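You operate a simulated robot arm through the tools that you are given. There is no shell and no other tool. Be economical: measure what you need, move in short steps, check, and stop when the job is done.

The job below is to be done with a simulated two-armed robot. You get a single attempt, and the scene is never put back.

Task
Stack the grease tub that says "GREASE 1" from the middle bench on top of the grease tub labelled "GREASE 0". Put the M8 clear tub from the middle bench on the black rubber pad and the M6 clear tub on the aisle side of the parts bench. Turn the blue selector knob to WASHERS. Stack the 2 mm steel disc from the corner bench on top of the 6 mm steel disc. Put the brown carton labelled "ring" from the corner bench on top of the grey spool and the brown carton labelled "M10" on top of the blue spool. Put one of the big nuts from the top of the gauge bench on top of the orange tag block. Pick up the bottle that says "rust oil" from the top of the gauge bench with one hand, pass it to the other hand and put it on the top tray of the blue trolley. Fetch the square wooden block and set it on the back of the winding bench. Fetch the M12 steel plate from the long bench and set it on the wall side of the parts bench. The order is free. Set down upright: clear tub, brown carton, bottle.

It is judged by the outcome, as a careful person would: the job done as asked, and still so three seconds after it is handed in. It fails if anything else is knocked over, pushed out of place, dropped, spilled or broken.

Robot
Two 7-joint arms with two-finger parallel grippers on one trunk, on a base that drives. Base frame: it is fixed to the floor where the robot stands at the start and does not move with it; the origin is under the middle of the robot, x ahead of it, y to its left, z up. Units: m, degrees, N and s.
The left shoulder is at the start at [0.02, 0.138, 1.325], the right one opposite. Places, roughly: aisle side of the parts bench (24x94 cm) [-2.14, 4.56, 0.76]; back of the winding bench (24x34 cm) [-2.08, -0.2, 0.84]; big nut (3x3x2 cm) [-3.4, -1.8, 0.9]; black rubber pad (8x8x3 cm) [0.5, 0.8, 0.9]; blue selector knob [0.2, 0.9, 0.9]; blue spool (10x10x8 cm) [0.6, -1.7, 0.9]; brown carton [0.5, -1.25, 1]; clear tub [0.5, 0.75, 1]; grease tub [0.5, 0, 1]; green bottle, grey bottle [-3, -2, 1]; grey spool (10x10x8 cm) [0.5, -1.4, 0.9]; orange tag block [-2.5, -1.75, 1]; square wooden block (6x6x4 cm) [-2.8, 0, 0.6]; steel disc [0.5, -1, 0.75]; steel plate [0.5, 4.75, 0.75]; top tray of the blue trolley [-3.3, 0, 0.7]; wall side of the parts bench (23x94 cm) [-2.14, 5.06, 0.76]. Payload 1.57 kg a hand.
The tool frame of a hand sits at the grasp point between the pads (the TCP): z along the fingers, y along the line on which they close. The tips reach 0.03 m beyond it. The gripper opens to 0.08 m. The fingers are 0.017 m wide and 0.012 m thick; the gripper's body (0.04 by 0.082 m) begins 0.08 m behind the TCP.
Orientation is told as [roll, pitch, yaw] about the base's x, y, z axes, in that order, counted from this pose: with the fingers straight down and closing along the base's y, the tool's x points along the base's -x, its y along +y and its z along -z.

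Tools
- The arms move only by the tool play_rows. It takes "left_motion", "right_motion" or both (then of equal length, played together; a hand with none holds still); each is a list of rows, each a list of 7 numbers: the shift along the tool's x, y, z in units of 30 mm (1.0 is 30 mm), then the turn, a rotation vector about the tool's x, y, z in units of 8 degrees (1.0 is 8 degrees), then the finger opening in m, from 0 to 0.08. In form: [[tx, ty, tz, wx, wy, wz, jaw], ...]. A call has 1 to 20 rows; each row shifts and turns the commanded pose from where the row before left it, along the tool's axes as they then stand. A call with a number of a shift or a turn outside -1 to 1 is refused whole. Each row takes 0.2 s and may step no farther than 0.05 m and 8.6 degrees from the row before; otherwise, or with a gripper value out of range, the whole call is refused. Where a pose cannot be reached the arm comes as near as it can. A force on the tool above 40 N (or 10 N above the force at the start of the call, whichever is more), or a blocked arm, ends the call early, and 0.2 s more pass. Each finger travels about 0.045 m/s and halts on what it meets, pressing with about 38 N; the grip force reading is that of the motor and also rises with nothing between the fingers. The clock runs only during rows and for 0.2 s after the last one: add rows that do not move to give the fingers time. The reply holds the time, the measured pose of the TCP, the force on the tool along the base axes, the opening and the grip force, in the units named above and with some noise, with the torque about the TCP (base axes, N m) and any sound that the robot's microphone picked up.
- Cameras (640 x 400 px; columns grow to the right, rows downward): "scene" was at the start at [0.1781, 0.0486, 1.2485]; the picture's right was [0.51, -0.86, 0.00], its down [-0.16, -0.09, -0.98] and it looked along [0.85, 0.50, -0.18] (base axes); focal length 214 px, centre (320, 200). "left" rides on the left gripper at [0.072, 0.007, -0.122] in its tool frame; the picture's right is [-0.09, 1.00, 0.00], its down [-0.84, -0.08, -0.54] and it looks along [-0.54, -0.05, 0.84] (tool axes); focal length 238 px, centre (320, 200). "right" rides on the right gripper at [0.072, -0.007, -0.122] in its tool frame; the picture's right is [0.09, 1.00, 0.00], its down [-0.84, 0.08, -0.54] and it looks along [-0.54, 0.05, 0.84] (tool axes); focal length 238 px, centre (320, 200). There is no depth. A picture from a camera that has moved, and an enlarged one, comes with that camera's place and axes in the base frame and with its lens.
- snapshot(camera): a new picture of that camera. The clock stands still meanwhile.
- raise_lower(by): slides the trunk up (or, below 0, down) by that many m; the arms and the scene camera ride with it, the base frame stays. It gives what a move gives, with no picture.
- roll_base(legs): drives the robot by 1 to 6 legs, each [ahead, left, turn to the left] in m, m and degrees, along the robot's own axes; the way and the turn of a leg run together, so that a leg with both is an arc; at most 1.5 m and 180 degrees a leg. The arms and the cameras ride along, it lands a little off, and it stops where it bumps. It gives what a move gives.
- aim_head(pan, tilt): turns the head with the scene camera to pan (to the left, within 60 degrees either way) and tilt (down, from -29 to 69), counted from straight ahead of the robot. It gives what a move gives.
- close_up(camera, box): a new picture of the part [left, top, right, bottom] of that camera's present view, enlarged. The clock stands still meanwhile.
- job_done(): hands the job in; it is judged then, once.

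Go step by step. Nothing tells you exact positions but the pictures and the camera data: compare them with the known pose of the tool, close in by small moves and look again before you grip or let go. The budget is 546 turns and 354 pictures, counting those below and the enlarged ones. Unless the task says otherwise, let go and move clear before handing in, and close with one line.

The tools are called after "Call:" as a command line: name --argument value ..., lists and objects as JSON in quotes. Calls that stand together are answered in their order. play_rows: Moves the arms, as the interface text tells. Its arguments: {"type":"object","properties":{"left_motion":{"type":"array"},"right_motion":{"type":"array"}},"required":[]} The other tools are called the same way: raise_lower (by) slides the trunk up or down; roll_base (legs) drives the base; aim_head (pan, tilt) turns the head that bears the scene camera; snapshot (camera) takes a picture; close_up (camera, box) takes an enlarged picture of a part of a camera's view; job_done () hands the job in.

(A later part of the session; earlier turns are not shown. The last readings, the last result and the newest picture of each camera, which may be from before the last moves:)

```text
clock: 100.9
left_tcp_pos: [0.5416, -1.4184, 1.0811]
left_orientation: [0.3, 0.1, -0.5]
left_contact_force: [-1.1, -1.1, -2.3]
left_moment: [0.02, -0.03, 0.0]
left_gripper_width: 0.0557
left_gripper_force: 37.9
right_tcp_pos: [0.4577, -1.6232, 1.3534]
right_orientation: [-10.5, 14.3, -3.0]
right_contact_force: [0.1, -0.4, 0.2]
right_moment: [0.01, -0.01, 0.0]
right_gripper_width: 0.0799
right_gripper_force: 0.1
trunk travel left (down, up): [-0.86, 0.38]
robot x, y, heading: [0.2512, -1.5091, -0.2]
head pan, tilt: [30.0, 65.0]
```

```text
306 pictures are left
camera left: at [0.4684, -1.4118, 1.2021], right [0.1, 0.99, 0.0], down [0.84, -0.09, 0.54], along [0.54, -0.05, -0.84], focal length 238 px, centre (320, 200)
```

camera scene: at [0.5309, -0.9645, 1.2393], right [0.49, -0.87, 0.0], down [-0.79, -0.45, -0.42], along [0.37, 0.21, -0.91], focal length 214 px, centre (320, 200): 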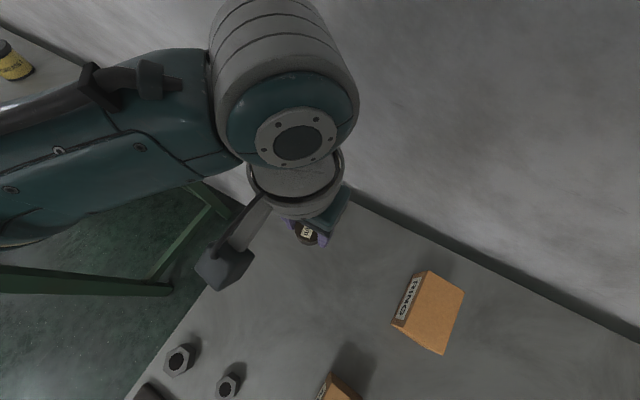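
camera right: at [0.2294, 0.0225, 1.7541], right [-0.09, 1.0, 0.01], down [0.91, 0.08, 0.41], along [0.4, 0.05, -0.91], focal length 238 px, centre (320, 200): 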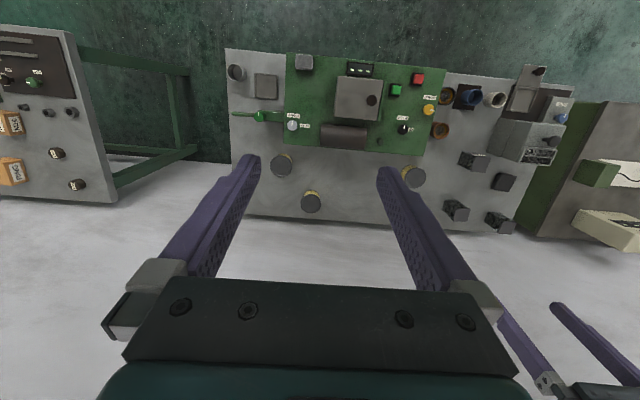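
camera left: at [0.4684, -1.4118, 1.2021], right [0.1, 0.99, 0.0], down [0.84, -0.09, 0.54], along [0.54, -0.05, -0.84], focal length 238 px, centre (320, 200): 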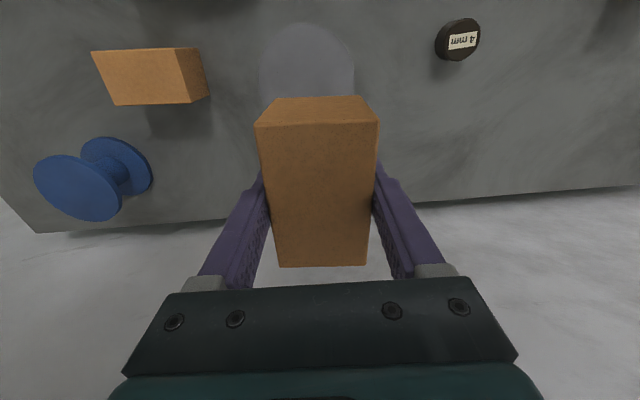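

Call:
play_rows --left_motion '[[0.8, -0.2, 0, 0, 0, 0, 0.04], [0.8, 0, 0.5, 0, 0, 0, 0.04], [0, 0, 0.8, 0, 0, 0, 0.04], [0, 0, 0.5, 0, 0, 0, 0.04], [0, 0, 0, 0, 0, 0, 0.04]]'

Call:
snapshot --camera "left"

Call:
aim_head --pan 10 --tilt 60

Call:
snapshot --camera "scene"

```text
clock: 102.1
left_tcp_pos: [0.4923, -1.4238, 1.0254]
left_orientation: [0.3, 0.1, -0.4]
left_contact_force: [-1.0, 0.7, -2.5]
left_moment: [0.01, -0.03, 0.02]
left_gripper_width: 0.0559
left_gripper_force: 37.8
right_tcp_pos: [0.458, -1.6236, 1.3535]
right_orientation: [-10.6, 14.3, -3.1]
right_contact_force: [-0.5, 0.3, -0.5]
right_moment: [-0.01, 0.03, 0.02]
right_gripper_width: 0.0797
right_gripper_force: 0.0
trunk travel left (down, up): [-0.86, 0.38]
robot x, y, heading: [0.2507, -1.5083, -0.3]
head pan, tilt: [30.0, 65.0]
```

```text
305 pictures are left
camera left: at [0.4203, -1.4178, 1.1469], right [0.1, 1.0, 0.0], down [0.84, -0.09, 0.54], along [0.54, -0.05, -0.84], focal length 238 px, centre (320, 200)
```

left: 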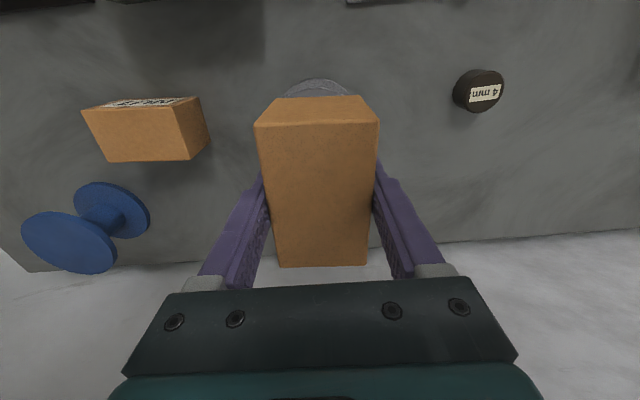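

```text
clock: 103.0
left_tcp_pos: [0.4931, -1.4247, 1.0261]
left_orientation: [0.2, 0.1, -0.4]
left_contact_force: [0.1, 0.3, -2.7]
left_moment: [0.01, 0.01, -0.03]
left_gripper_width: 0.0555
left_gripper_force: 37.8
right_tcp_pos: [0.4583, -1.6234, 1.353]
right_orientation: [-10.6, 14.3, -3.0]
right_contact_force: [-0.5, 0.4, 0.0]
right_moment: [0.02, 0.03, 0.02]
right_gripper_width: 0.0801
right_gripper_force: 0.0
trunk travel left (down, up): [-0.86, 0.38]
robot x, y, heading: [0.256, -1.5112, -0.4]
head pan, tilt: [10.0, 60.0]
```

```text
304 pictures are left
camera scene: at [0.4172, -1.4971, 1.3348], right [0.17, -0.99, 0.0], down [-0.85, -0.15, -0.5], along [0.49, 0.08, -0.87], focal length 214 px, centre (320, 200)
```

scene: 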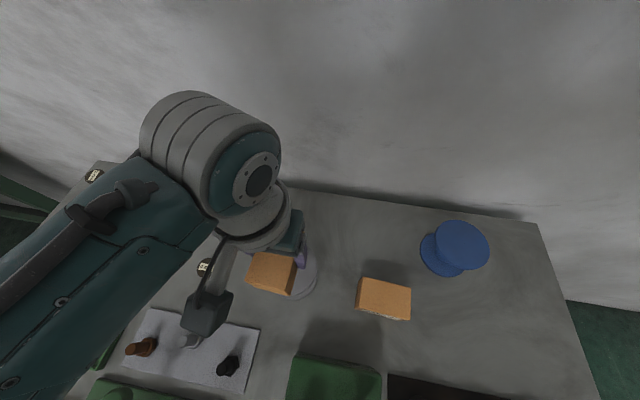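

Call:
play_rows --left_motion '[[0, 0.03, 0.8, 0, 0, 0, 0.04], [0, 0, 0.7, 0, 0, 0, 0.04], [0, 0, 0, 0, 0, 0, 0.04]]'

Call:
close_up --camera "left" --box '[200, 40, 440, 280]'

Call:
snapshot --camera "scene"

```text
clock: 103.8
left_tcp_pos: [0.4941, -1.423, 0.9819]
left_orientation: [0.2, 0.0, -0.4]
left_contact_force: [0.2, 0.8, -3.1]
left_moment: [-0.02, 0.0, 0.01]
left_gripper_width: 0.0552
left_gripper_force: 37.7
right_tcp_pos: [0.4584, -1.6225, 1.3531]
right_orientation: [-10.6, 14.3, -3.0]
right_contact_force: [0.1, 1.0, 0.1]
right_moment: [0.0, 0.01, -0.02]
right_gripper_width: 0.0803
right_gripper_force: 0.0
trunk travel left (down, up): [-0.86, 0.38]
robot x, y, heading: [0.2541, -1.5084, -0.4]
head pan, tilt: [10.0, 60.0]
```

```text
1.67 times, centred on (320, 160) of left
camera zoom: at [0.4208, -1.4161, 1.1038], right [0.1, 0.99, 0.0], down [0.84, -0.09, 0.54], along [0.54, -0.05, -0.84], focal length 397 px, centre (320, 267)
```

zoom: 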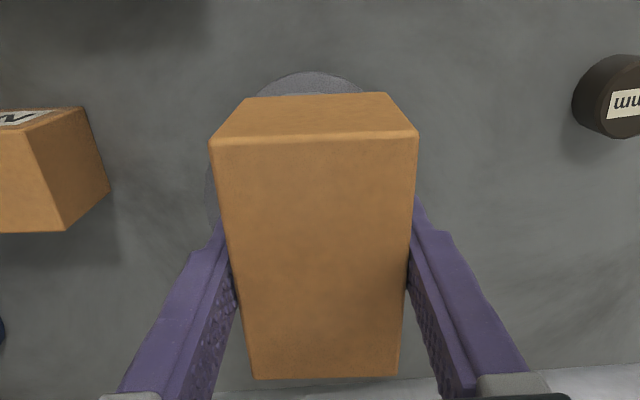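

```text
302 pictures are left
camera scene: at [0.4172, -1.4972, 1.3349], right [0.17, -0.99, 0.0], down [-0.85, -0.14, -0.5], along [0.49, 0.08, -0.87], focal length 214 px, centre (320, 200)
```

scene: 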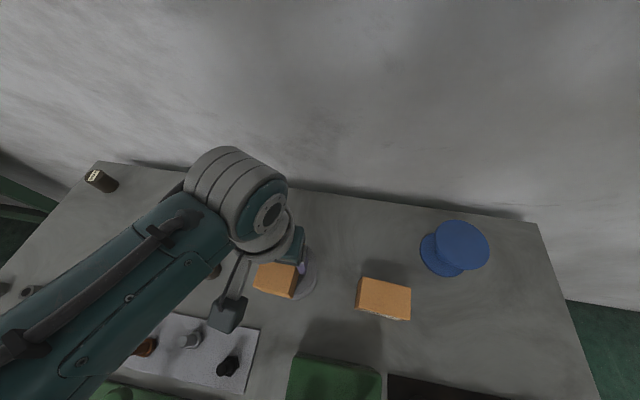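

Call:
play_rows --left_motion '[[0.08, 0, 0.25, 0, 0, 0, 0.04], [0, 0, 0.1, 0, 0, 0, 0.04], [0, 0, 0.1, 0, 0, 0, 0.04], [0, 0, 0, 0, 0, 0, 0.04]]'

```text
clock: 104.8
left_tcp_pos: [0.4901, -1.4233, 0.9701]
left_orientation: [0.1, 0.1, -0.4]
left_contact_force: [-3.3, 0.6, 6.4]
left_moment: [-0.18, 0.12, -0.09]
left_gripper_width: 0.0555
left_gripper_force: 38.1
right_tcp_pos: [0.4586, -1.6234, 1.3537]
right_orientation: [-10.5, 14.3, -3.1]
right_contact_force: [-0.4, -1.0, -0.3]
right_moment: [0.01, 0.0, 0.02]
right_gripper_width: 0.0798
right_gripper_force: 0.1
trunk travel left (down, up): [-0.86, 0.38]
robot x, y, heading: [0.2554, -1.5077, -0.3]
head pan, tilt: [10.0, 60.0]
```

Contact at the expected height. I release and rise.

Call:
play_rows --left_motion '[[0, 0, 0.03, 0, 0, 0, 0.056], [0, 0, 0, 0, 0, 0, 0.065], [0, 0, 0, 0, 0, 0, 0.08], [0, 0, 0, 0, 0, 0, 0.08], [0, 0, -0.6, 0, 0, 0, 0.08], [0, 0, -1, 0, 0, 0, 0.08], [0, 0, -1, 0, 0, 0, 0.08]]'

Call:
snapshot --camera "left"

```text
clock: 106.3
left_tcp_pos: [0.4906, -1.4215, 1.048]
left_orientation: [0.2, 0.1, -0.4]
left_contact_force: [-0.2, -0.1, -0.4]
left_moment: [-0.03, 0.0, -0.02]
left_gripper_width: 0.0802
left_gripper_force: 0.1
right_tcp_pos: [0.457, -1.6222, 1.354]
right_orientation: [-10.5, 14.4, -3.1]
right_contact_force: [0.0, -0.6, 0.4]
right_moment: [0.01, -0.02, 0.02]
right_gripper_width: 0.0801
right_gripper_force: 0.2
trunk travel left (down, up): [-0.86, 0.38]
robot x, y, heading: [0.2526, -1.5066, -0.5]
head pan, tilt: [10.0, 60.0]
```

```text
301 pictures are left
camera left: at [0.4173, -1.4152, 1.1687], right [0.1, 1.0, 0.0], down [0.84, -0.09, 0.54], along [0.54, -0.05, -0.84], focal length 238 px, centre (320, 200)
```

left: 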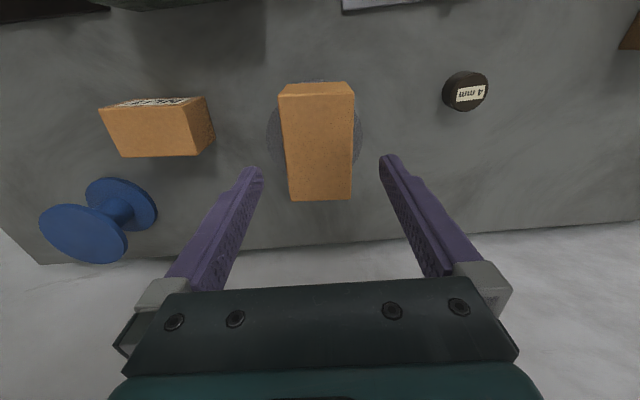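

RING carton is centred on the grey spool. Next the M10 carton at roughly (0.41, −1.05).

Call:
raise_lower --by 0.08

Call:
roll_base --legs '[[-0.1, 0.37, 0]]'

Call:
snapshot --camera "left"

```text
clock: 107.5
left_tcp_pos: [0.4901, -1.4238, 1.1271]
left_orientation: [0.2, 0.1, -0.4]
left_contact_force: [-0.3, -0.2, 0.3]
left_moment: [-0.02, 0.01, -0.01]
left_gripper_width: 0.0802
left_gripper_force: 0.0
right_tcp_pos: [0.4603, -1.6217, 1.4342]
right_orientation: [-10.4, 14.3, -3.0]
right_contact_force: [-0.7, 0.1, -0.2]
right_moment: [0.04, -0.03, 0.02]
right_gripper_width: 0.0801
right_gripper_force: 0.1
trunk travel left (down, up): [-0.94, 0.3]
robot x, y, heading: [0.2538, -1.5102, -0.4]
head pan, tilt: [10.0, 60.0]
```

```text
clock: 109.9
left_tcp_pos: [0.3927, -1.0534, 1.127]
left_orientation: [0.2, 0.1, -0.6]
left_contact_force: [0.4, -0.3, 0.4]
left_moment: [-0.02, 0.03, 0.0]
left_gripper_width: 0.08
left_gripper_force: 0.1
right_tcp_pos: [0.3597, -1.2526, 1.4354]
right_orientation: [-10.4, 14.3, -3.3]
right_contact_force: [0.6, 0.7, -0.7]
right_moment: [0.0, 0.0, 0.01]
right_gripper_width: 0.0799
right_gripper_force: 0.1
trunk travel left (down, up): [-0.94, 0.3]
robot x, y, heading: [0.1588, -1.1379, -0.8]
head pan, tilt: [10.0, 60.0]
```

```text
300 pictures are left
camera left: at [0.3203, -1.0453, 1.2484], right [0.1, 0.99, 0.0], down [0.84, -0.09, 0.54], along [0.54, -0.05, -0.84], focal length 238 px, centre (320, 200)
```

left: 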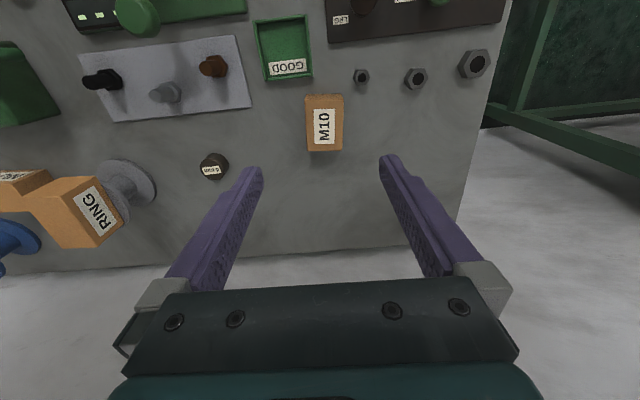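

Call:
play_rows --left_motion '[[-0.63, 0.28, 0, 0, 0, 0, 0.08], [0, 0, 0, 0, 0, 0, 0.08]]'

Call:
raise_lower --by -0.18

Call:
snapshot --camera "left"

```text
clock: 110.5
left_tcp_pos: [0.4117, -1.0436, 1.1273]
left_orientation: [0.1, 0.1, -0.8]
left_contact_force: [0.3, 0.1, -0.5]
left_moment: [-0.03, 0.0, 0.02]
left_gripper_width: 0.0801
left_gripper_force: 0.0
right_tcp_pos: [0.3616, -1.2525, 1.4329]
right_orientation: [-10.6, 14.2, -3.4]
right_contact_force: [0.3, 0.4, 0.3]
right_moment: [-0.01, 0.02, -0.01]
right_gripper_width: 0.0802
right_gripper_force: 0.1
trunk travel left (down, up): [-0.94, 0.3]
robot x, y, heading: [0.1548, -1.1377, -1.1]
head pan, tilt: [10.0, 60.0]
```

```text
clock: 112.5
left_tcp_pos: [0.4116, -1.0444, 0.9479]
left_orientation: [0.2, 0.1, -0.8]
left_contact_force: [-0.5, -0.3, 0.9]
left_moment: [-0.04, -0.01, 0.0]
left_gripper_width: 0.0801
left_gripper_force: 0.2
right_tcp_pos: [0.3609, -1.2529, 1.2541]
right_orientation: [-10.5, 14.3, -3.3]
right_contact_force: [-0.4, -0.2, 0.3]
right_moment: [0.0, 0.01, 0.0]
right_gripper_width: 0.0799
right_gripper_force: 0.1
trunk travel left (down, up): [-0.76, 0.48]
robot x, y, heading: [0.1567, -1.1385, -0.8]
head pan, tilt: [10.0, 60.0]
```

```text
299 pictures are left
camera left: at [0.3392, -1.0374, 1.0685], right [0.1, 0.99, 0.0], down [0.84, -0.09, 0.54], along [0.54, -0.05, -0.84], focal length 238 px, centre (320, 200)
```

left: 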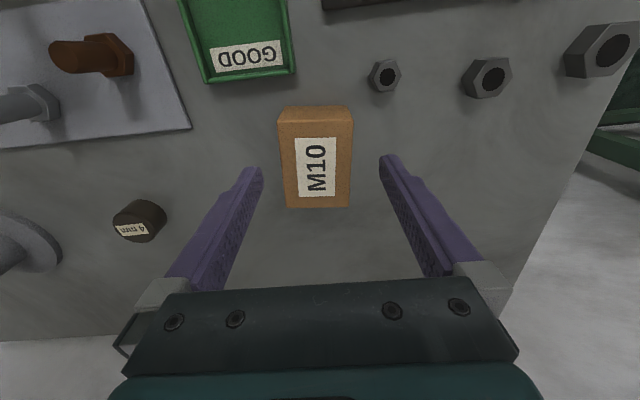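

Call:
play_rows --left_motion '[[-0.2, -0.07, 0.6, 0, 0, 0, 0.08], [0, 0, 0.9, 0, 0, 0, 0.08], [0, 0, 0.45, 0, 0, 0, 0.08], [0, 0, 0, 0, 0, 0, 0.05], [0, 0, 0, 0, 0, 0, 0.035], [0, 0, 0, 0, 0, 0, 0.035], [0, 0, 0, 0, 0, 0, 0.035], [0, 0, 0, 0, 0, 0, 0.035]]'

Call:
play_rows --left_motion '[[0, 0, -0.7, 0, 0, 0, 0.035], [0, 0, -1, 0, 0, 0, 0.035], [0, 0, -1, 0, 0, 0, 0.035], [0, 0, -1, 0, 0, 0, 0.035]]'

Call:
snapshot --camera "left"

```text
clock: 114.3
left_tcp_pos: [0.4166, -1.0471, 0.8887]
left_orientation: [0.2, 0.0, -0.7]
left_contact_force: [0.7, 0.3, 0.8]
left_moment: [0.01, 0.0, 0.0]
left_gripper_width: 0.0558
left_gripper_force: 38.3
right_tcp_pos: [0.3608, -1.2542, 1.254]
right_orientation: [-10.7, 14.2, -3.4]
right_contact_force: [0.2, -0.2, -0.9]
right_moment: [-0.02, -0.02, 0.03]
right_gripper_width: 0.0797
right_gripper_force: 0.0
trunk travel left (down, up): [-0.76, 0.48]
robot x, y, heading: [0.1528, -1.1352, -0.6]
head pan, tilt: [10.0, 60.0]
```

```text
clock: 115.3
left_tcp_pos: [0.4176, -1.0472, 0.9994]
left_orientation: [0.1, 0.1, -0.6]
left_contact_force: [0.0, -0.1, -1.4]
left_moment: [-0.06, 0.01, -0.03]
left_gripper_width: 0.0557
left_gripper_force: 38.1
right_tcp_pos: [0.3607, -1.2529, 1.2548]
right_orientation: [-10.7, 14.2, -3.4]
right_contact_force: [-0.7, 0.0, 0.0]
right_moment: [0.02, -0.02, 0.01]
right_gripper_width: 0.0801
right_gripper_force: 0.0
trunk travel left (down, up): [-0.76, 0.48]
robot x, y, heading: [0.1563, -1.1379, -0.7]
head pan, tilt: [10.0, 60.0]
```

```text
298 pictures are left
camera left: at [0.3443, -1.0402, 1.1203], right [0.1, 0.99, 0.0], down [0.84, -0.09, 0.54], along [0.54, -0.05, -0.84], focal length 238 px, centre (320, 200)
```

left: 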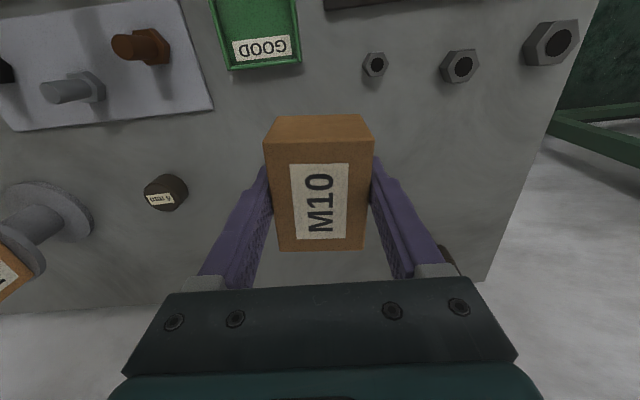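

M10 carton held. I raise and go to the blue spool (≈(0.597, −1.74)).

Call:
raise_lower --by 0.14

Call:
roll_base --legs '[[0, -0.69, 0], [0.12, 0, 0]]'

Call:
snapshot --camera "left"

```text
clock: 117.0
left_tcp_pos: [0.4185, -1.0465, 1.1388]
left_orientation: [0.1, 0.1, -0.6]
left_contact_force: [-0.7, 0.2, -2.5]
left_moment: [-0.01, 0.01, 0.02]
left_gripper_width: 0.0555
left_gripper_force: 38.4
right_tcp_pos: [0.361, -1.2517, 1.3939]
right_orientation: [-10.7, 14.3, -3.4]
right_contact_force: [0.6, -0.3, -0.1]
right_moment: [-0.07, 0.02, -0.01]
right_gripper_width: 0.0803
right_gripper_force: 0.1
trunk travel left (down, up): [-0.9, 0.34]
robot x, y, heading: [0.155, -1.1348, -0.7]
head pan, tilt: [10.0, 60.0]
```

```text
clock: 121.7
left_tcp_pos: [0.5297, -1.7435, 1.1397]
left_orientation: [0.2, 0.1, -0.8]
left_contact_force: [-0.2, 0.4, -1.7]
left_moment: [-0.02, 0.02, 0.03]
left_gripper_width: 0.0556
left_gripper_force: 38.3
right_tcp_pos: [0.4726, -1.9491, 1.3934]
right_orientation: [-10.5, 14.3, -3.4]
right_contact_force: [-0.4, -1.2, -0.3]
right_moment: [0.0, 0.03, 0.02]
right_gripper_width: 0.0798
right_gripper_force: 0.1
trunk travel left (down, up): [-0.9, 0.34]
robot x, y, heading: [0.2673, -1.8328, -0.9]
head pan, tilt: [10.0, 60.0]
```

```text
297 pictures are left
camera left: at [0.4561, -1.7354, 1.2599], right [0.11, 0.99, 0.0], down [0.84, -0.09, 0.54], along [0.54, -0.06, -0.84], focal length 238 px, centre (320, 200)
```

left: 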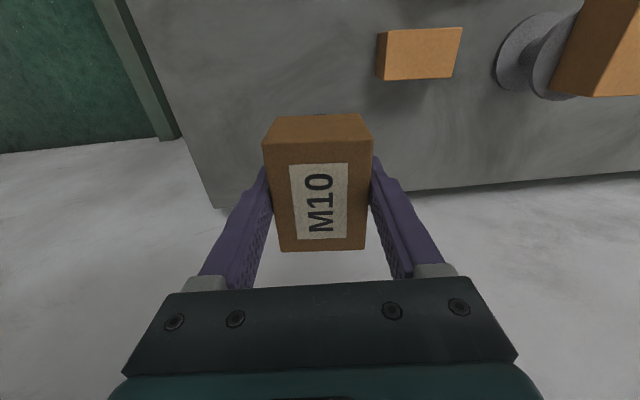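

Call:
roll_base --legs '[[0.07, 0, 0]]'

Call:
snapshot --camera "left"

```text
clock: 122.7
left_tcp_pos: [0.5977, -1.7438, 1.1393]
left_orientation: [0.2, 0.1, -0.7]
left_contact_force: [-0.7, 0.0, -1.5]
left_moment: [-0.02, -0.04, -0.01]
left_gripper_width: 0.0552
left_gripper_force: 37.8
right_tcp_pos: [0.5417, -1.9486, 1.3934]
right_orientation: [-10.5, 14.4, -3.4]
right_contact_force: [-0.2, -0.6, 0.1]
right_moment: [0.05, -0.03, 0.0]
right_gripper_width: 0.0801
right_gripper_force: 0.1
trunk travel left (down, up): [-0.9, 0.34]
robot x, y, heading: [0.3388, -1.8335, -0.9]
head pan, tilt: [10.0, 60.0]
```

```text
296 pictures are left
camera left: at [0.5252, -1.7363, 1.2599], right [0.11, 0.99, 0.0], down [0.84, -0.09, 0.54], along [0.54, -0.05, -0.84], focal length 238 px, centre (320, 200)
```

left: 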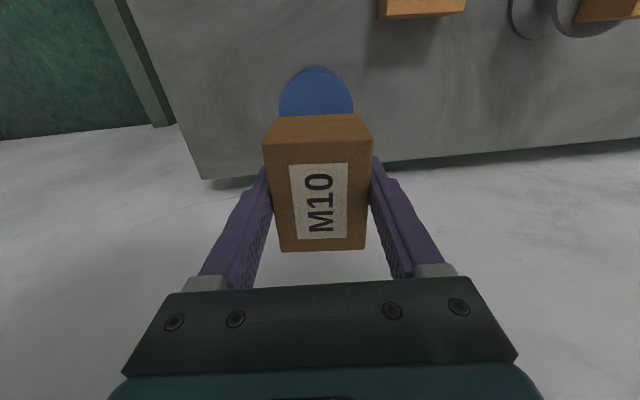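

Call:
raise_lower --by -0.13

Call:
close_up --camera "left" --box '[200, 40, 440, 280]'

```text
clock: 124.2
left_tcp_pos: [0.5995, -1.7428, 1.0083]
left_orientation: [0.2, 0.0, -0.7]
left_contact_force: [0.1, 0.1, -1.1]
left_moment: [-0.02, -0.02, 0.02]
left_gripper_width: 0.0551
left_gripper_force: 38.3
right_tcp_pos: [0.5412, -1.9495, 1.2642]
right_orientation: [-10.6, 14.4, -3.4]
right_contact_force: [0.3, 0.3, 0.2]
right_moment: [0.02, -0.01, 0.0]
right_gripper_width: 0.0801
right_gripper_force: 0.1
trunk travel left (down, up): [-0.77, 0.47]
robot x, y, heading: [0.3347, -1.835, -1.1]
head pan, tilt: [10.0, 60.0]
```

```text
1.67 times, centred on (320, 160) of left
camera zoom: at [0.5252, -1.7363, 1.1299], right [0.11, 0.99, 0.0], down [0.84, -0.09, 0.54], along [0.54, -0.05, -0.84], focal length 397 px, centre (320, 267)
```

zoom: 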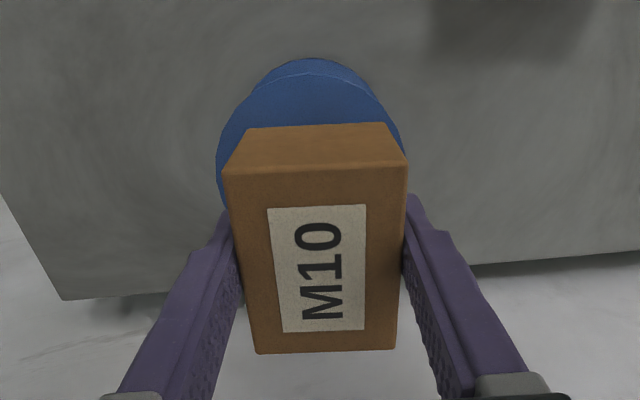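

Call:
play_rows --left_motion '[[0.04, -0.1, 0.6, 0, 0, 0, 0.035], [0, 0, 0.4, 0, 0, 0, 0.035], [0, 0, 0.15, 0, 0, 0, 0.035], [0, 0, 0.1, 0, 0, 0, 0.035], [0, 0, 0, 0, 0, 0, 0.035]]'

```text
clock: 125.5
left_tcp_pos: [0.5963, -1.7473, 0.9704]
left_orientation: [0.1, 0.2, -0.8]
left_contact_force: [-0.3, -0.4, -2.0]
left_moment: [0.04, 0.0, -0.01]
left_gripper_width: 0.055
left_gripper_force: 38.5
right_tcp_pos: [0.5404, -1.9494, 1.2631]
right_orientation: [-10.7, 14.4, -3.3]
right_contact_force: [-0.5, 0.7, 0.3]
right_moment: [0.01, 0.04, 0.0]
right_gripper_width: 0.0799
right_gripper_force: 0.1
trunk travel left (down, up): [-0.77, 0.47]
robot x, y, heading: [0.3366, -1.8358, -0.6]
head pan, tilt: [10.0, 60.0]
```

Call:
play_rows --left_motion '[[-0.04, 0, 0.06, 0, 0, 0, 0.035], [0, 0, 0.05, 0, 0, 0, 0.035], [0, 0, 0, 0, 0, 0, 0.035]]'

```text
clock: 126.2
left_tcp_pos: [0.5982, -1.7467, 0.9696]
left_orientation: [0.0, 0.1, -0.8]
left_contact_force: [-1.8, 0.7, 10.1]
left_moment: [-0.15, 0.05, -0.06]
left_gripper_width: 0.055
left_gripper_force: 38.2
right_tcp_pos: [0.5414, -1.9495, 1.2649]
right_orientation: [-10.4, 14.3, -3.4]
right_contact_force: [0.3, 0.1, -0.3]
right_moment: [-0.01, 0.01, -0.02]
right_gripper_width: 0.0801
right_gripper_force: 0.0
trunk travel left (down, up): [-0.77, 0.47]
robot x, y, heading: [0.3391, -1.8339, -0.8]
head pan, tilt: [10.0, 60.0]
```

Contact. Release and rise.

Call:
play_rows --left_motion '[[0, 0, 0, 0, 0, 0, 0.056], [0, 0, 0, 0, 0, 0, 0.065], [0, 0, 0, 0, 0, 0, 0.08], [0, 0, 0, 0, 0, 0, 0.08], [0, 0, -0.6, 0, 0, 0, 0.08], [0, 0, -1, 0, 0, 0, 0.08], [0, 0, -1, 0, 0, 0, 0.08]]'

Call:
snapshot --camera "left"

```text
clock: 128.1
left_tcp_pos: [0.5974, -1.6996, 1.0291]
left_orientation: [7.9, 0.3, -1.2]
left_contact_force: [-0.4, -0.7, -0.7]
left_moment: [-0.01, -0.01, -0.01]
left_gripper_width: 0.0799
left_gripper_force: 0.1
left hand out of reach, approached as far as the arm can: row 7
right_tcp_pos: [0.5405, -1.9491, 1.2639]
right_orientation: [-10.6, 14.4, -3.2]
right_contact_force: [0.3, 0.0, 0.3]
right_moment: [0.0, 0.0, -0.03]
right_gripper_width: 0.0798
right_gripper_force: 0.0
trunk travel left (down, up): [-0.77, 0.47]
robot x, y, heading: [0.3346, -1.8301, -0.5]
head pan, tilt: [10.0, 60.0]
stopped in row 7 (left hand): the arm was blocked; the commanded pose is now the measured one
```

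```text
294 pictures are left
camera left: at [0.525, -1.7079, 1.1494], right [0.11, 0.98, 0.14], down [0.84, -0.17, 0.52], along [0.54, 0.06, -0.84], focal length 238 px, centre (320, 200)
```

left: 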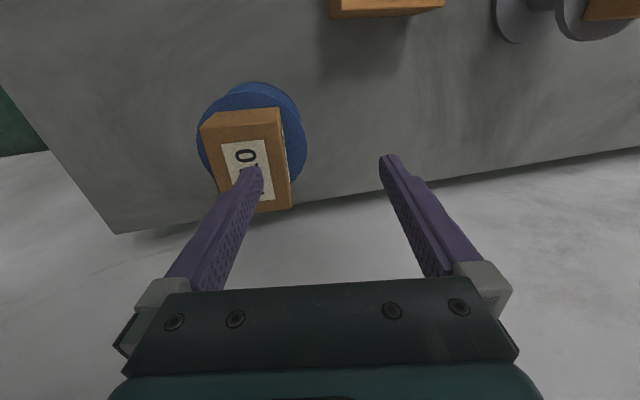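

The last row was out of reach and the arm swung a bit. I raise the trunk and check that the carton is undisturbed.

Call:
raise_lower --by 0.12

Call:
aim_head --pan -5 --tilt 60

Call:
snapshot --camera "scene"

Call:
snapshot --camera "left"

```text
clock: 129.6
left_tcp_pos: [0.5983, -1.6998, 1.1487]
left_orientation: [8.0, 0.3, -1.1]
left_contact_force: [0.2, 0.1, -0.8]
left_moment: [0.0, 0.02, -0.03]
left_gripper_width: 0.0799
left_gripper_force: 0.1
right_tcp_pos: [0.542, -1.9497, 1.3835]
right_orientation: [-10.7, 14.3, -3.3]
right_contact_force: [0.4, -0.7, 0.1]
right_moment: [0.01, -0.01, -0.01]
right_gripper_width: 0.0802
right_gripper_force: 0.2
trunk travel left (down, up): [-0.89, 0.35]
robot x, y, heading: [0.3357, -1.8313, -0.9]
head pan, tilt: [10.0, 60.0]
```

```text
clock: 130.3
left_tcp_pos: [0.5978, -1.6993, 1.1479]
left_orientation: [7.9, 0.2, -1.3]
left_contact_force: [-0.5, -0.1, 0.3]
left_moment: [-0.01, -0.02, -0.01]
left_gripper_width: 0.0799
left_gripper_force: 0.0
right_tcp_pos: [0.5415, -1.9486, 1.3829]
right_orientation: [-10.6, 14.2, -3.3]
right_contact_force: [0.6, 0.3, -0.4]
right_moment: [0.02, -0.04, 0.0]
right_gripper_width: 0.0799
right_gripper_force: 0.0
trunk travel left (down, up): [-0.89, 0.35]
robot x, y, heading: [0.337, -1.8325, -0.7]
head pan, tilt: [-5.0, 60.0]
```

```text
293 pictures are left
camera scene: at [0.501, -1.8404, 1.3649], right [-0.1, -0.99, 0.0], down [-0.86, 0.09, -0.5], along [0.5, -0.05, -0.87], focal length 214 px, centre (320, 200)
```

scene: 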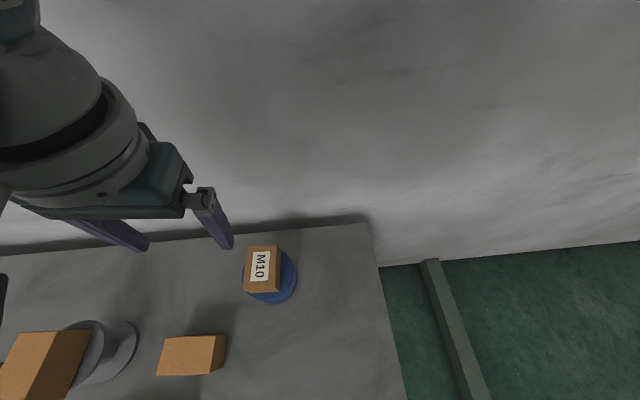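

```text
292 pictures are left
camera left: at [0.5247, -1.7083, 1.2693], right [0.11, 0.98, 0.14], down [0.84, -0.17, 0.52], along [0.54, 0.05, -0.84], focal length 238 px, centre (320, 200)
```

left: 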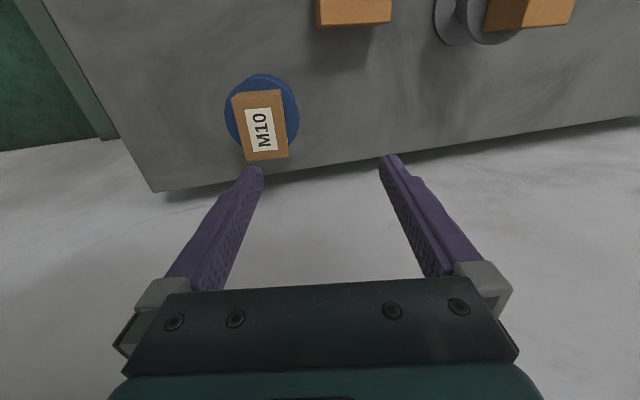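

M10 carton sits well on the blue spool; the corner bench is done. I straighten the left hand and go to GREASE 1.

Call:
play_rows --left_motion '[[0, 0, 0.3, 0.5, 0, 0, 0.08], [0, 0, 0.3, 0.5, 0, 0, 0.08]]'

Call:
roll_base --legs '[[-0.4, 0, 0], [0, 1.0, 0], [0, 0.64, 0], [0.25, 0, 0]]'

Call:
snapshot --camera "left"

```text
clock: 130.9
left_tcp_pos: [0.5976, -1.6995, 1.1314]
left_orientation: [-0.5, 0.3, -1.2]
left_contact_force: [0.1, -0.1, 0.6]
left_moment: [0.0, 0.04, 0.02]
left_gripper_width: 0.08
left_gripper_force: 0.0
right_tcp_pos: [0.5406, -1.9492, 1.3842]
right_orientation: [-10.7, 14.3, -3.3]
right_contact_force: [0.4, -0.4, 0.9]
right_moment: [-0.01, -0.01, -0.01]
right_gripper_width: 0.08
right_gripper_force: 0.2
trunk travel left (down, up): [-0.89, 0.35]
robot x, y, heading: [0.3366, -1.8313, -0.9]
head pan, tilt: [-5.0, 60.0]
```

```text
clock: 142.8
left_tcp_pos: [0.4817, -0.067, 1.1304]
left_orientation: [-0.4, 0.3, -1.4]
left_contact_force: [-0.2, 0.3, 0.1]
left_moment: [0.02, -0.01, 0.01]
left_gripper_width: 0.0798
left_gripper_force: 0.0
right_tcp_pos: [0.4245, -0.3154, 1.3847]
right_orientation: [-10.6, 14.3, -3.6]
right_contact_force: [0.0, -0.3, 1.4]
right_moment: [0.02, 0.01, 0.01]
right_gripper_width: 0.0799
right_gripper_force: 0.0
trunk travel left (down, up): [-0.89, 0.35]
robot x, y, heading: [0.2229, -0.2003, -0.8]
head pan, tilt: [-5.0, 60.0]
```

```text
291 pictures are left
camera left: at [0.4099, -0.0581, 1.2524], right [0.12, 0.99, -0.01], down [0.84, -0.09, 0.54], along [0.53, -0.07, -0.84], focal length 238 px, centre (320, 200)
```

left: 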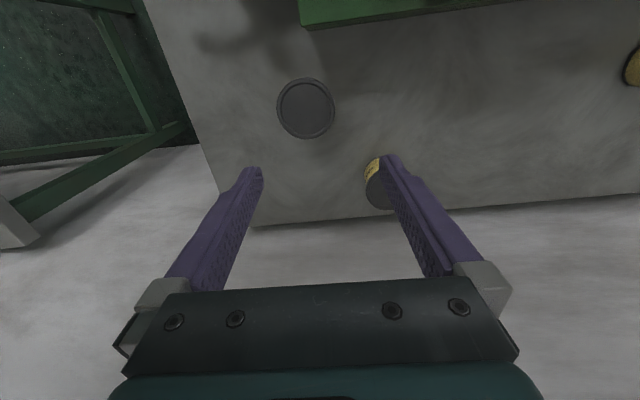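

Lid diameter is ≈7.7–8 cm. I align over it and lower to compare with the finger gap.

Call:
play_rows --left_motion '[[0.3, -0.65, 0, -0.05, 0, -0.17, 0.08], [0, 0, 0, 0, 0, 0, 0.08]]'

Call:
raise_lower --by -0.165

Call:
snapshot --camera "left"

```text
clock: 143.3
left_tcp_pos: [0.4763, -0.0731, 1.1307]
left_orientation: [1.7, -0.2, 0.2]
left_contact_force: [-0.2, 0.6, -0.8]
left_moment: [0.02, -0.01, -0.02]
left_gripper_width: 0.0802
left_gripper_force: 0.1
right_tcp_pos: [0.4252, -0.3151, 1.3836]
right_orientation: [-10.6, 14.3, -3.6]
right_contact_force: [0.4, 0.0, 0.8]
right_moment: [-0.01, 0.03, 0.0]
right_gripper_width: 0.0801
right_gripper_force: 0.1
trunk travel left (down, up): [-0.89, 0.35]
robot x, y, heading: [0.2229, -0.1986, -1.2]
head pan, tilt: [-5.0, 60.0]
```

```text
clock: 145.2
left_tcp_pos: [0.4721, -0.0746, 0.964]
left_orientation: [1.8, 0.3, -0.2]
left_contact_force: [-0.5, 0.7, -0.9]
left_moment: [0.02, 0.0, -0.02]
left_gripper_width: 0.0799
left_gripper_force: 0.1
right_tcp_pos: [0.4248, -0.3161, 1.2172]
right_orientation: [-10.6, 14.3, -3.6]
right_contact_force: [0.5, -0.1, 0.0]
right_moment: [0.0, -0.03, -0.01]
right_gripper_width: 0.08
right_gripper_force: 0.1
trunk travel left (down, up): [-0.725, 0.515]
robot x, y, heading: [0.219, -0.2012, -1.1]
head pan, tilt: [-5.0, 60.0]
```

```text
290 pictures are left
camera left: at [0.3998, -0.0715, 1.0857], right [0.1, 0.99, 0.03], down [0.84, -0.1, 0.53], along [0.54, -0.03, -0.84], focal length 238 px, centre (320, 200)
```

left: 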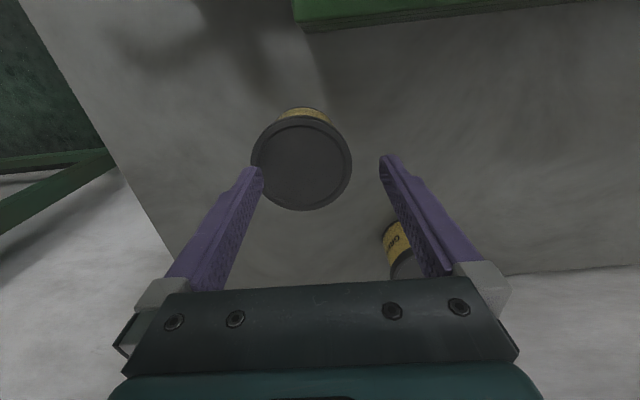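

Call:
play_rows --left_motion '[[0, -0.4, 0, 0.22, 0, 0, 0.08], [0, 0, 0, 0, 0, 0, 0.08], [0, 0, 0, 0, 0, 0, 0.08]]'

Call:
close_up --camera "left" --box '[220, 80, 420, 240]'

```text
clock: 146.0
left_tcp_pos: [0.4734, -0.0794, 0.962]
left_orientation: [1.2, 0.2, -0.1]
left_contact_force: [0.5, -0.6, -0.2]
left_moment: [0.01, 0.01, -0.02]
left_gripper_width: 0.0801
left_gripper_force: 0.1
right_tcp_pos: [0.4246, -0.3154, 1.2192]
right_orientation: [-10.6, 14.3, -3.6]
right_contact_force: [-0.1, -1.1, 0.2]
right_moment: [0.01, 0.02, 0.01]
right_gripper_width: 0.08
right_gripper_force: 0.2
trunk travel left (down, up): [-0.725, 0.515]
robot x, y, heading: [0.2208, -0.2029, -0.9]
head pan, tilt: [-5.0, 60.0]
```

```text
2.50 times, centred on (320, 160) of left
camera zoom: at [0.4004, -0.0747, 1.0835], right [0.1, 1.0, 0.02], down [0.84, -0.09, 0.54], along [0.54, -0.04, -0.84], focal length 596 px, centre (320, 300)
```

zoom: 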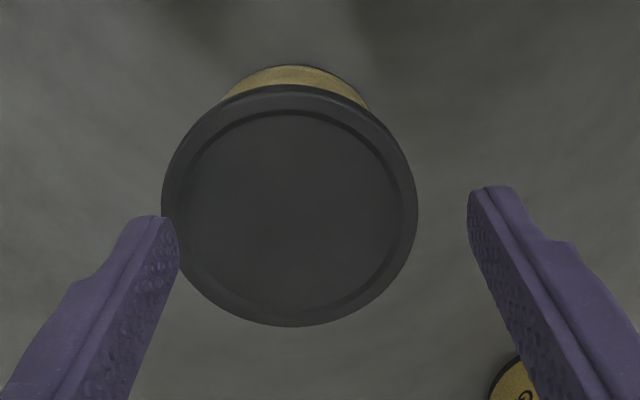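

The arm moves less than commanded near here; I use a small base shift instead.

Call:
roll_base --legs '[[0, -0.03, 0]]'

Call:
play_rows --left_motion '[[0, 0.7, 0, 0.15, 0, 0, 0.08], [0, 0, 0, 0, 0, 0, 0.08], [0, 0, 0, 0, 0, 0, 0.08]]'

```text
clock: 146.9
left_tcp_pos: [0.4716, -0.1093, 0.9613]
left_orientation: [1.1, 0.3, -0.4]
left_contact_force: [0.4, -0.6, 0.1]
left_moment: [0.0, 0.0, 0.01]
left_gripper_width: 0.0799
left_gripper_force: 0.0
right_tcp_pos: [0.4246, -0.346, 1.2193]
right_orientation: [-10.6, 14.4, -3.6]
right_contact_force: [1.0, 0.4, 0.2]
right_moment: [0.01, -0.03, 0.01]
right_gripper_width: 0.0798
right_gripper_force: 0.1
trunk travel left (down, up): [-0.725, 0.515]
robot x, y, heading: [0.2187, -0.228, -1.1]
head pan, tilt: [-5.0, 60.0]
```

```text
clock: 147.7
left_tcp_pos: [0.4722, -0.0882, 0.9621]
left_orientation: [-0.1, 0.4, -0.4]
left_contact_force: [0.2, 0.3, -0.3]
left_moment: [0.02, -0.02, -0.03]
left_gripper_width: 0.0799
left_gripper_force: 0.1
right_tcp_pos: [0.4235, -0.3471, 1.2193]
right_orientation: [-10.7, 14.3, -3.7]
right_contact_force: [0.2, -0.2, -0.4]
right_moment: [0.0, 0.02, 0.0]
right_gripper_width: 0.0799
right_gripper_force: 0.1
trunk travel left (down, up): [-0.725, 0.515]
robot x, y, heading: [0.2193, -0.2323, -1.1]
head pan, tilt: [-5.0, 60.0]
```

Call:
close_up --camera "left" --box '[220, 80, 420, 240]'

```text
2.50 times, centred on (320, 160) of left
camera zoom: at [0.3997, -0.0813, 1.0837], right [0.1, 1.0, 0.0], down [0.84, -0.08, 0.54], along [0.54, -0.05, -0.84], focal length 596 px, centre (320, 300)
```

zoom: 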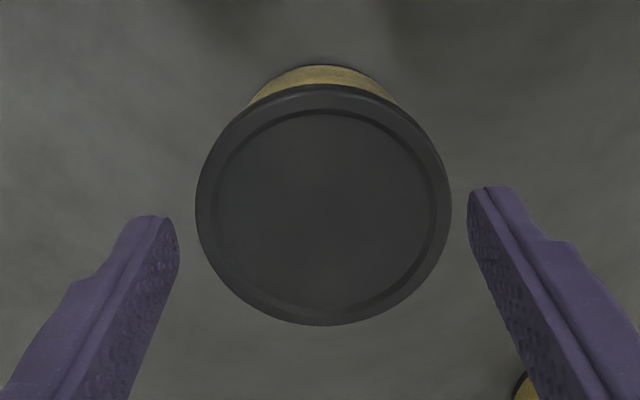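

Call:
play_rows --left_motion '[[-0.05, 0.03, 0.4, 0, 0, 0, 0.08], [0, 0, 0.4, 0, 0, 0, 0.08], [0, 0, 0, 0, 0, 0, 0.08]]'

Call:
close_up --camera "left" --box '[220, 80, 420, 240]'

```text
clock: 148.3
left_tcp_pos: [0.475, -0.0884, 0.9459]
left_orientation: [-0.1, 0.1, 0.0]
left_contact_force: [-6.2, 0.5, 17.5]
left_moment: [0.33, 0.09, 0.05]
left_gripper_width: 0.0797
left_gripper_force: 0.1
right_tcp_pos: [0.4236, -0.3451, 1.2194]
right_orientation: [-10.4, 14.4, -3.5]
right_contact_force: [0.1, -0.9, 0.2]
right_moment: [-0.02, -0.01, 0.01]
right_gripper_width: 0.0801
right_gripper_force: 0.1
trunk travel left (down, up): [-0.725, 0.515]
robot x, y, heading: [0.2212, -0.2308, -0.9]
head pan, tilt: [-5.0, 60.0]
stopped in row 2 (left hand): the force on the tool passed its limit at 70 N (the readings are from after the stop); the commanded pose is now the measured one
```

```text
2.50 times, centred on (320, 160) of left
camera zoom: at [0.4019, -0.0808, 1.0666], right [0.09, 1.0, 0.0], down [0.84, -0.08, 0.54], along [0.54, -0.05, -0.84], focal length 596 px, centre (320, 300)
```

zoom: 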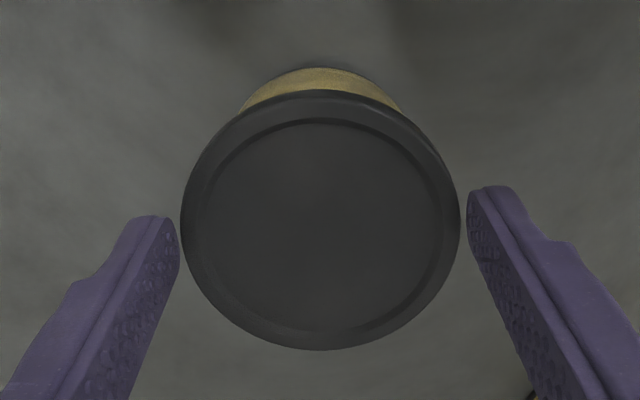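

The right finger just touched the rim (lid ≈7.7 cm). I rise 5 mm, shift +1.3 mm in y and try again.

Call:
play_rows --left_motion '[[0, 0, -0.2, 0, 0, 0, 0.08], [0.05, 0.045, 0, 0, 0, 0, 0.08], [0, 0, 0, 0, 0, 0, 0.08], [0, 0, 0.2, 0, 0, 0, 0.08], [0, 0, 0.15, 0, 0, 0, 0.08], [0, 0, 0.1, 0, 0, 0, 0.08]]'

```text
clock: 149.5
left_tcp_pos: [0.4737, -0.0903, 0.9449]
left_orientation: [-0.7, 0.0, -0.4]
left_contact_force: [-5.1, -1.2, 17.3]
left_moment: [-0.76, 0.21, -0.16]
left_gripper_width: 0.0801
left_gripper_force: 0.0
right_tcp_pos: [0.4242, -0.3473, 1.2184]
right_orientation: [-10.5, 14.4, -3.4]
right_contact_force: [1.2, -0.1, -0.2]
right_moment: [0.03, -0.04, 0.01]
right_gripper_width: 0.0799
right_gripper_force: 0.0
trunk travel left (down, up): [-0.725, 0.515]
robot x, y, heading: [0.2213, -0.2288, -0.9]
head pan, tilt: [-5.0, 60.0]
stopped in row 5 (left hand): the force on the tool passed its limit at 48 N (the readings are from after the stop); the commanded pose is now the measured one
```

Call:
play_rows --left_motion '[[0, 0, -0.25, -0.08, 0, 0, 0.08], [0, 0, 0, 0, 0, 0, 0.08], [0, 0, 0, 0, 0, 0, 0.08]]'

Call:
close_up --camera "left" --box '[240, 100, 400, 200]'

```text
clock: 150.3
left_tcp_pos: [0.4743, -0.0886, 0.9515]
left_orientation: [0.0, -0.1, -0.4]
left_contact_force: [-0.8, -0.1, -0.3]
left_moment: [0.01, -0.03, 0.03]
left_gripper_width: 0.08
left_gripper_force: 0.0
right_tcp_pos: [0.4239, -0.3461, 1.2188]
right_orientation: [-10.5, 14.2, -3.6]
right_contact_force: [-0.7, 0.5, 0.2]
right_moment: [0.0, 0.01, -0.02]
right_gripper_width: 0.0799
right_gripper_force: 0.0
trunk travel left (down, up): [-0.725, 0.515]
robot x, y, heading: [0.2197, -0.2327, -1.2]
head pan, tilt: [-5.0, 60.0]
```

```text
4.00 times, centred on (320, 150) of left
camera zoom: at [0.4013, -0.0817, 1.0724], right [0.1, 1.0, 0.0], down [0.84, -0.08, 0.54], along [0.54, -0.05, -0.84], focal length 953 px, centre (320, 400)
```

zoom: 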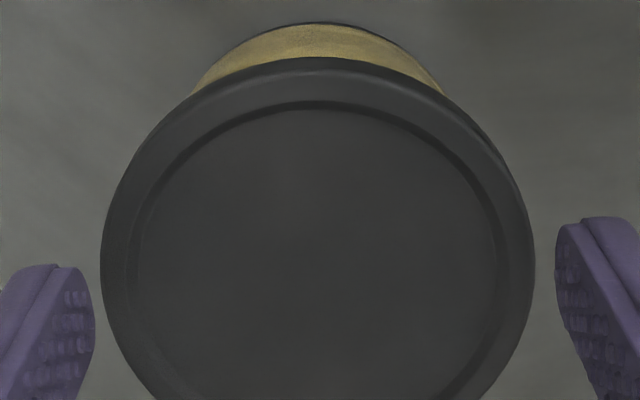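

Call:
play_rows --left_motion '[[0, 0, 0.15, 0, 0, 0, 0.08], [0, 0, 0.07, 0, 0, 0, 0.08], [0, 0, 0.05, 0, 0, 0, 0.08]]'

```text
clock: 151.2
left_tcp_pos: [0.474, -0.0888, 0.9459]
left_orientation: [-0.1, -0.1, -0.4]
left_contact_force: [-7.7, 0.8, 23.8]
left_moment: [0.16, 0.17, 0.05]
left_gripper_width: 0.0801
left_gripper_force: 0.1
right_tcp_pos: [0.4232, -0.3465, 1.2198]
right_orientation: [-10.5, 14.4, -3.5]
right_contact_force: [-1.3, -0.2, 0.8]
right_moment: [0.0, -0.01, 0.01]
right_gripper_width: 0.08
right_gripper_force: 0.0
trunk travel left (down, up): [-0.725, 0.515]
robot x, y, heading: [0.2188, -0.2309, -0.9]
head pan, tilt: [-5.0, 60.0]
stopped in row 3 (left hand): the force on the tool passed its limit at 42 N (the readings are from after the stop); the commanded pose is now the measured one
```

Both fingers land on the rim, so the lid is ≥8 cm and must be gripped from the side under the lid. I raise and test turning the wrist by 180° so the camera is on top when the hand tilts forward.

Call:
raise_lower --by 0.2

Call:
play_rows --left_motion '[[0, 0, 0, 0, 0, -1, 0.08], [0, 0, 0, 0, 0, -1, 0.08], [0, 0, 0, 0, 0, -1, 0.08], [0, 0, 0, 0, 0, -1, 0.08], [0, 0, 0, 0, 0, -1, 0.08], [0, 0, 0, 0, 0, -1, 0.08], [0, 0, 0, 0, 0, -1, 0.08], [0, 0, 0, 0, 0, -1, 0.08], [0, 0, 0, 0, 0, -1, 0.08], [0, 0, 0, 0, 0, -1, 0.08], [0, 0, 0, 0, 0, -1, 0.08]]'

```text
clock: 153.4
left_tcp_pos: [0.4745, -0.091, 1.144]
left_orientation: [-0.2, 0.0, -0.4]
left_contact_force: [-0.3, 0.3, -0.2]
left_moment: [0.01, 0.02, -0.01]
left_gripper_width: 0.0801
left_gripper_force: 0.0
right_tcp_pos: [0.4231, -0.3469, 1.4195]
right_orientation: [-10.6, 14.3, -3.6]
right_contact_force: [-0.1, 0.2, -0.9]
right_moment: [-0.02, 0.01, 0.01]
right_gripper_width: 0.0798
right_gripper_force: 0.1
trunk travel left (down, up): [-0.925, 0.315]
robot x, y, heading: [0.2189, -0.2317, -1.0]
head pan, tilt: [-5.0, 60.0]
```

```text
clock: 156.0
left_tcp_pos: [0.4765, -0.0346, 1.1409]
left_orientation: [-0.1, -7.8, 87.5]
left_contact_force: [0.3, -0.6, -0.1]
left_moment: [0.02, -0.03, -0.02]
left_gripper_width: 0.0803
left_gripper_force: 0.0
right_tcp_pos: [0.4239, -0.3457, 1.4188]
right_orientation: [-10.5, 14.3, -3.5]
right_contact_force: [-0.2, 0.9, 0.0]
right_moment: [-0.02, 0.01, 0.03]
right_gripper_width: 0.0802
right_gripper_force: 0.0
trunk travel left (down, up): [-0.925, 0.315]
robot x, y, heading: [0.2205, -0.2273, -0.9]
head pan, tilt: [-5.0, 60.0]
stopped in row 11 (left hand): the arm was blocked; the commanded pose is now the measured one
```

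Call:
play_rows --left_motion '[[0, 0, 0, 0, 0, 1, 0.08], [0, 0, 0, 0, 0, 1, 0.08], [0, 0, 0, 0, 0, 1, 0.08], [0, 0, 0, 0, 0, 1, 0.08], [0, 0, 0, 0, 0, 1, 0.08], [0, 0, 0, 0, 0, 1, 0.08], [0, 0, 0, 0, 0, 1, 0.08], [0, 0, 0, 0, 0, 1, 0.08], [0, 0, 0, 0, 0, 1, 0.08], [0, 0, 0, 0, 0, 1, 0.08], [0, 0, 0, 0, 0, 1, 0.08], [0, 0, 0, 0, 0, 1, 0.08], [0, 0, 0, 0, 0, 1, 0.08], [0, 0, 0, 0, 0, 1, 0.08], [0, 0, 0, 0, 0, 1, 0.08], [0, 0, 0, 0, 0, 1, 0.08], [0, 0, 0, 0, 0, 1, 0.08], [0, 0, 0, 0, 0, 1, 0.08]]'

Call:
play_rows --left_motion '[[0, 0, 0, 0, 0, 1, 0.08], [0, 0, 0, 0, 0, 1, 0.08], [0, 0, 0, 0, 0, 1, 0.08], [0, 0, 0, 0, 0, 1, 0.08], [0, 0, 0, 0, 0, 1, 0.08], [0, 0, 0, 0, 0, 1, 0.08], [0, 0, 0, 0, 0, 1, 0.08], [0, 0, 0, 0, 0, 1, 0.08]]'

```text
clock: 159.8
left_tcp_pos: [0.4762, -0.04, 1.1406]
left_orientation: [4.3, 5.6, -56.4]
left_contact_force: [-0.5, 0.2, -0.6]
left_moment: [0.0, 0.01, 0.03]
left_gripper_width: 0.0801
left_gripper_force: 0.2
right_tcp_pos: [0.425, -0.3466, 1.4194]
right_orientation: [-10.5, 14.3, -3.6]
right_contact_force: [0.3, 0.1, 0.6]
right_moment: [0.01, -0.03, 0.0]
right_gripper_width: 0.0797
right_gripper_force: 0.1
trunk travel left (down, up): [-0.925, 0.315]
robot x, y, heading: [0.2187, -0.2269, -1.0]
head pan, tilt: [-5.0, 60.0]
```

```text
clock: 161.6
left_tcp_pos: [0.4758, -0.0399, 1.1411]
left_orientation: [-3.3, 6.2, -120.7]
left_contact_force: [-0.2, 0.6, 0.9]
left_moment: [0.01, 0.01, 0.0]
left_gripper_width: 0.0802
left_gripper_force: 0.1
right_tcp_pos: [0.424, -0.3468, 1.4191]
right_orientation: [-10.6, 14.4, -3.6]
right_contact_force: [-0.2, -0.4, -0.5]
right_moment: [0.01, 0.02, 0.02]
right_gripper_width: 0.08
right_gripper_force: 0.0
trunk travel left (down, up): [-0.925, 0.315]
robot x, y, heading: [0.2198, -0.2333, -0.6]
head pan, tilt: [-5.0, 60.0]
```

The wrist turns freely the negative way. I continue to −180°.

Call:
play_rows --left_motion '[[0, 0, 0, 0, 0, 1, 0.08], [0, 0, 0, 0, 0, 1, 0.08], [0, 0, 0, 0, 0, 1, 0.08], [0, 0, 0, 0, 0, 1, 0.08], [0, 0, 0, 0, 0, 1, 0.08], [0, 0, 0, 0, 0, 1, 0.08], [0, 0, 0, 0, 0, 1, 0.08]]'

Call:
snapshot --camera "left"

```text
clock: 163.2
left_tcp_pos: [0.4757, -0.0406, 1.1417]
left_orientation: [-6.9, 0.7, -176.6]
left_contact_force: [0.0, 0.5, 0.2]
left_moment: [0.03, -0.01, 0.01]
left_gripper_width: 0.08
left_gripper_force: 0.1
right_tcp_pos: [0.4235, -0.3448, 1.4192]
right_orientation: [-10.5, 14.3, -3.7]
right_contact_force: [-0.1, -0.3, 0.0]
right_moment: [-0.04, -0.04, -0.01]
right_gripper_width: 0.0801
right_gripper_force: 0.1
trunk travel left (down, up): [-0.925, 0.315]
robot x, y, heading: [0.2235, -0.2262, -1.2]
head pan, tilt: [-5.0, 60.0]
```

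```text
285 pictures are left
camera left: at [0.5463, -0.0575, 1.262], right [-0.03, -0.99, -0.12], down [-0.84, -0.04, 0.54], along [-0.54, 0.12, -0.84], focal length 238 px, centre (320, 200)
```

left: 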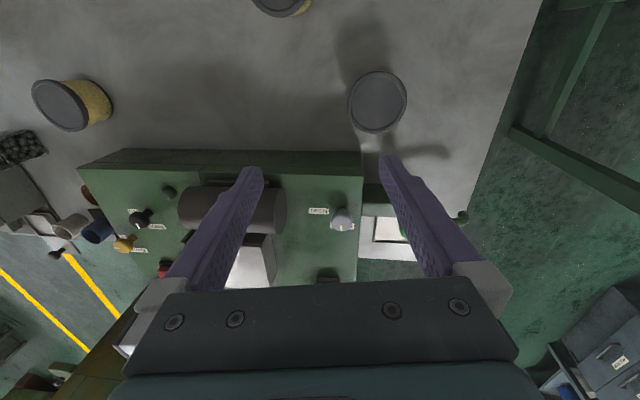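

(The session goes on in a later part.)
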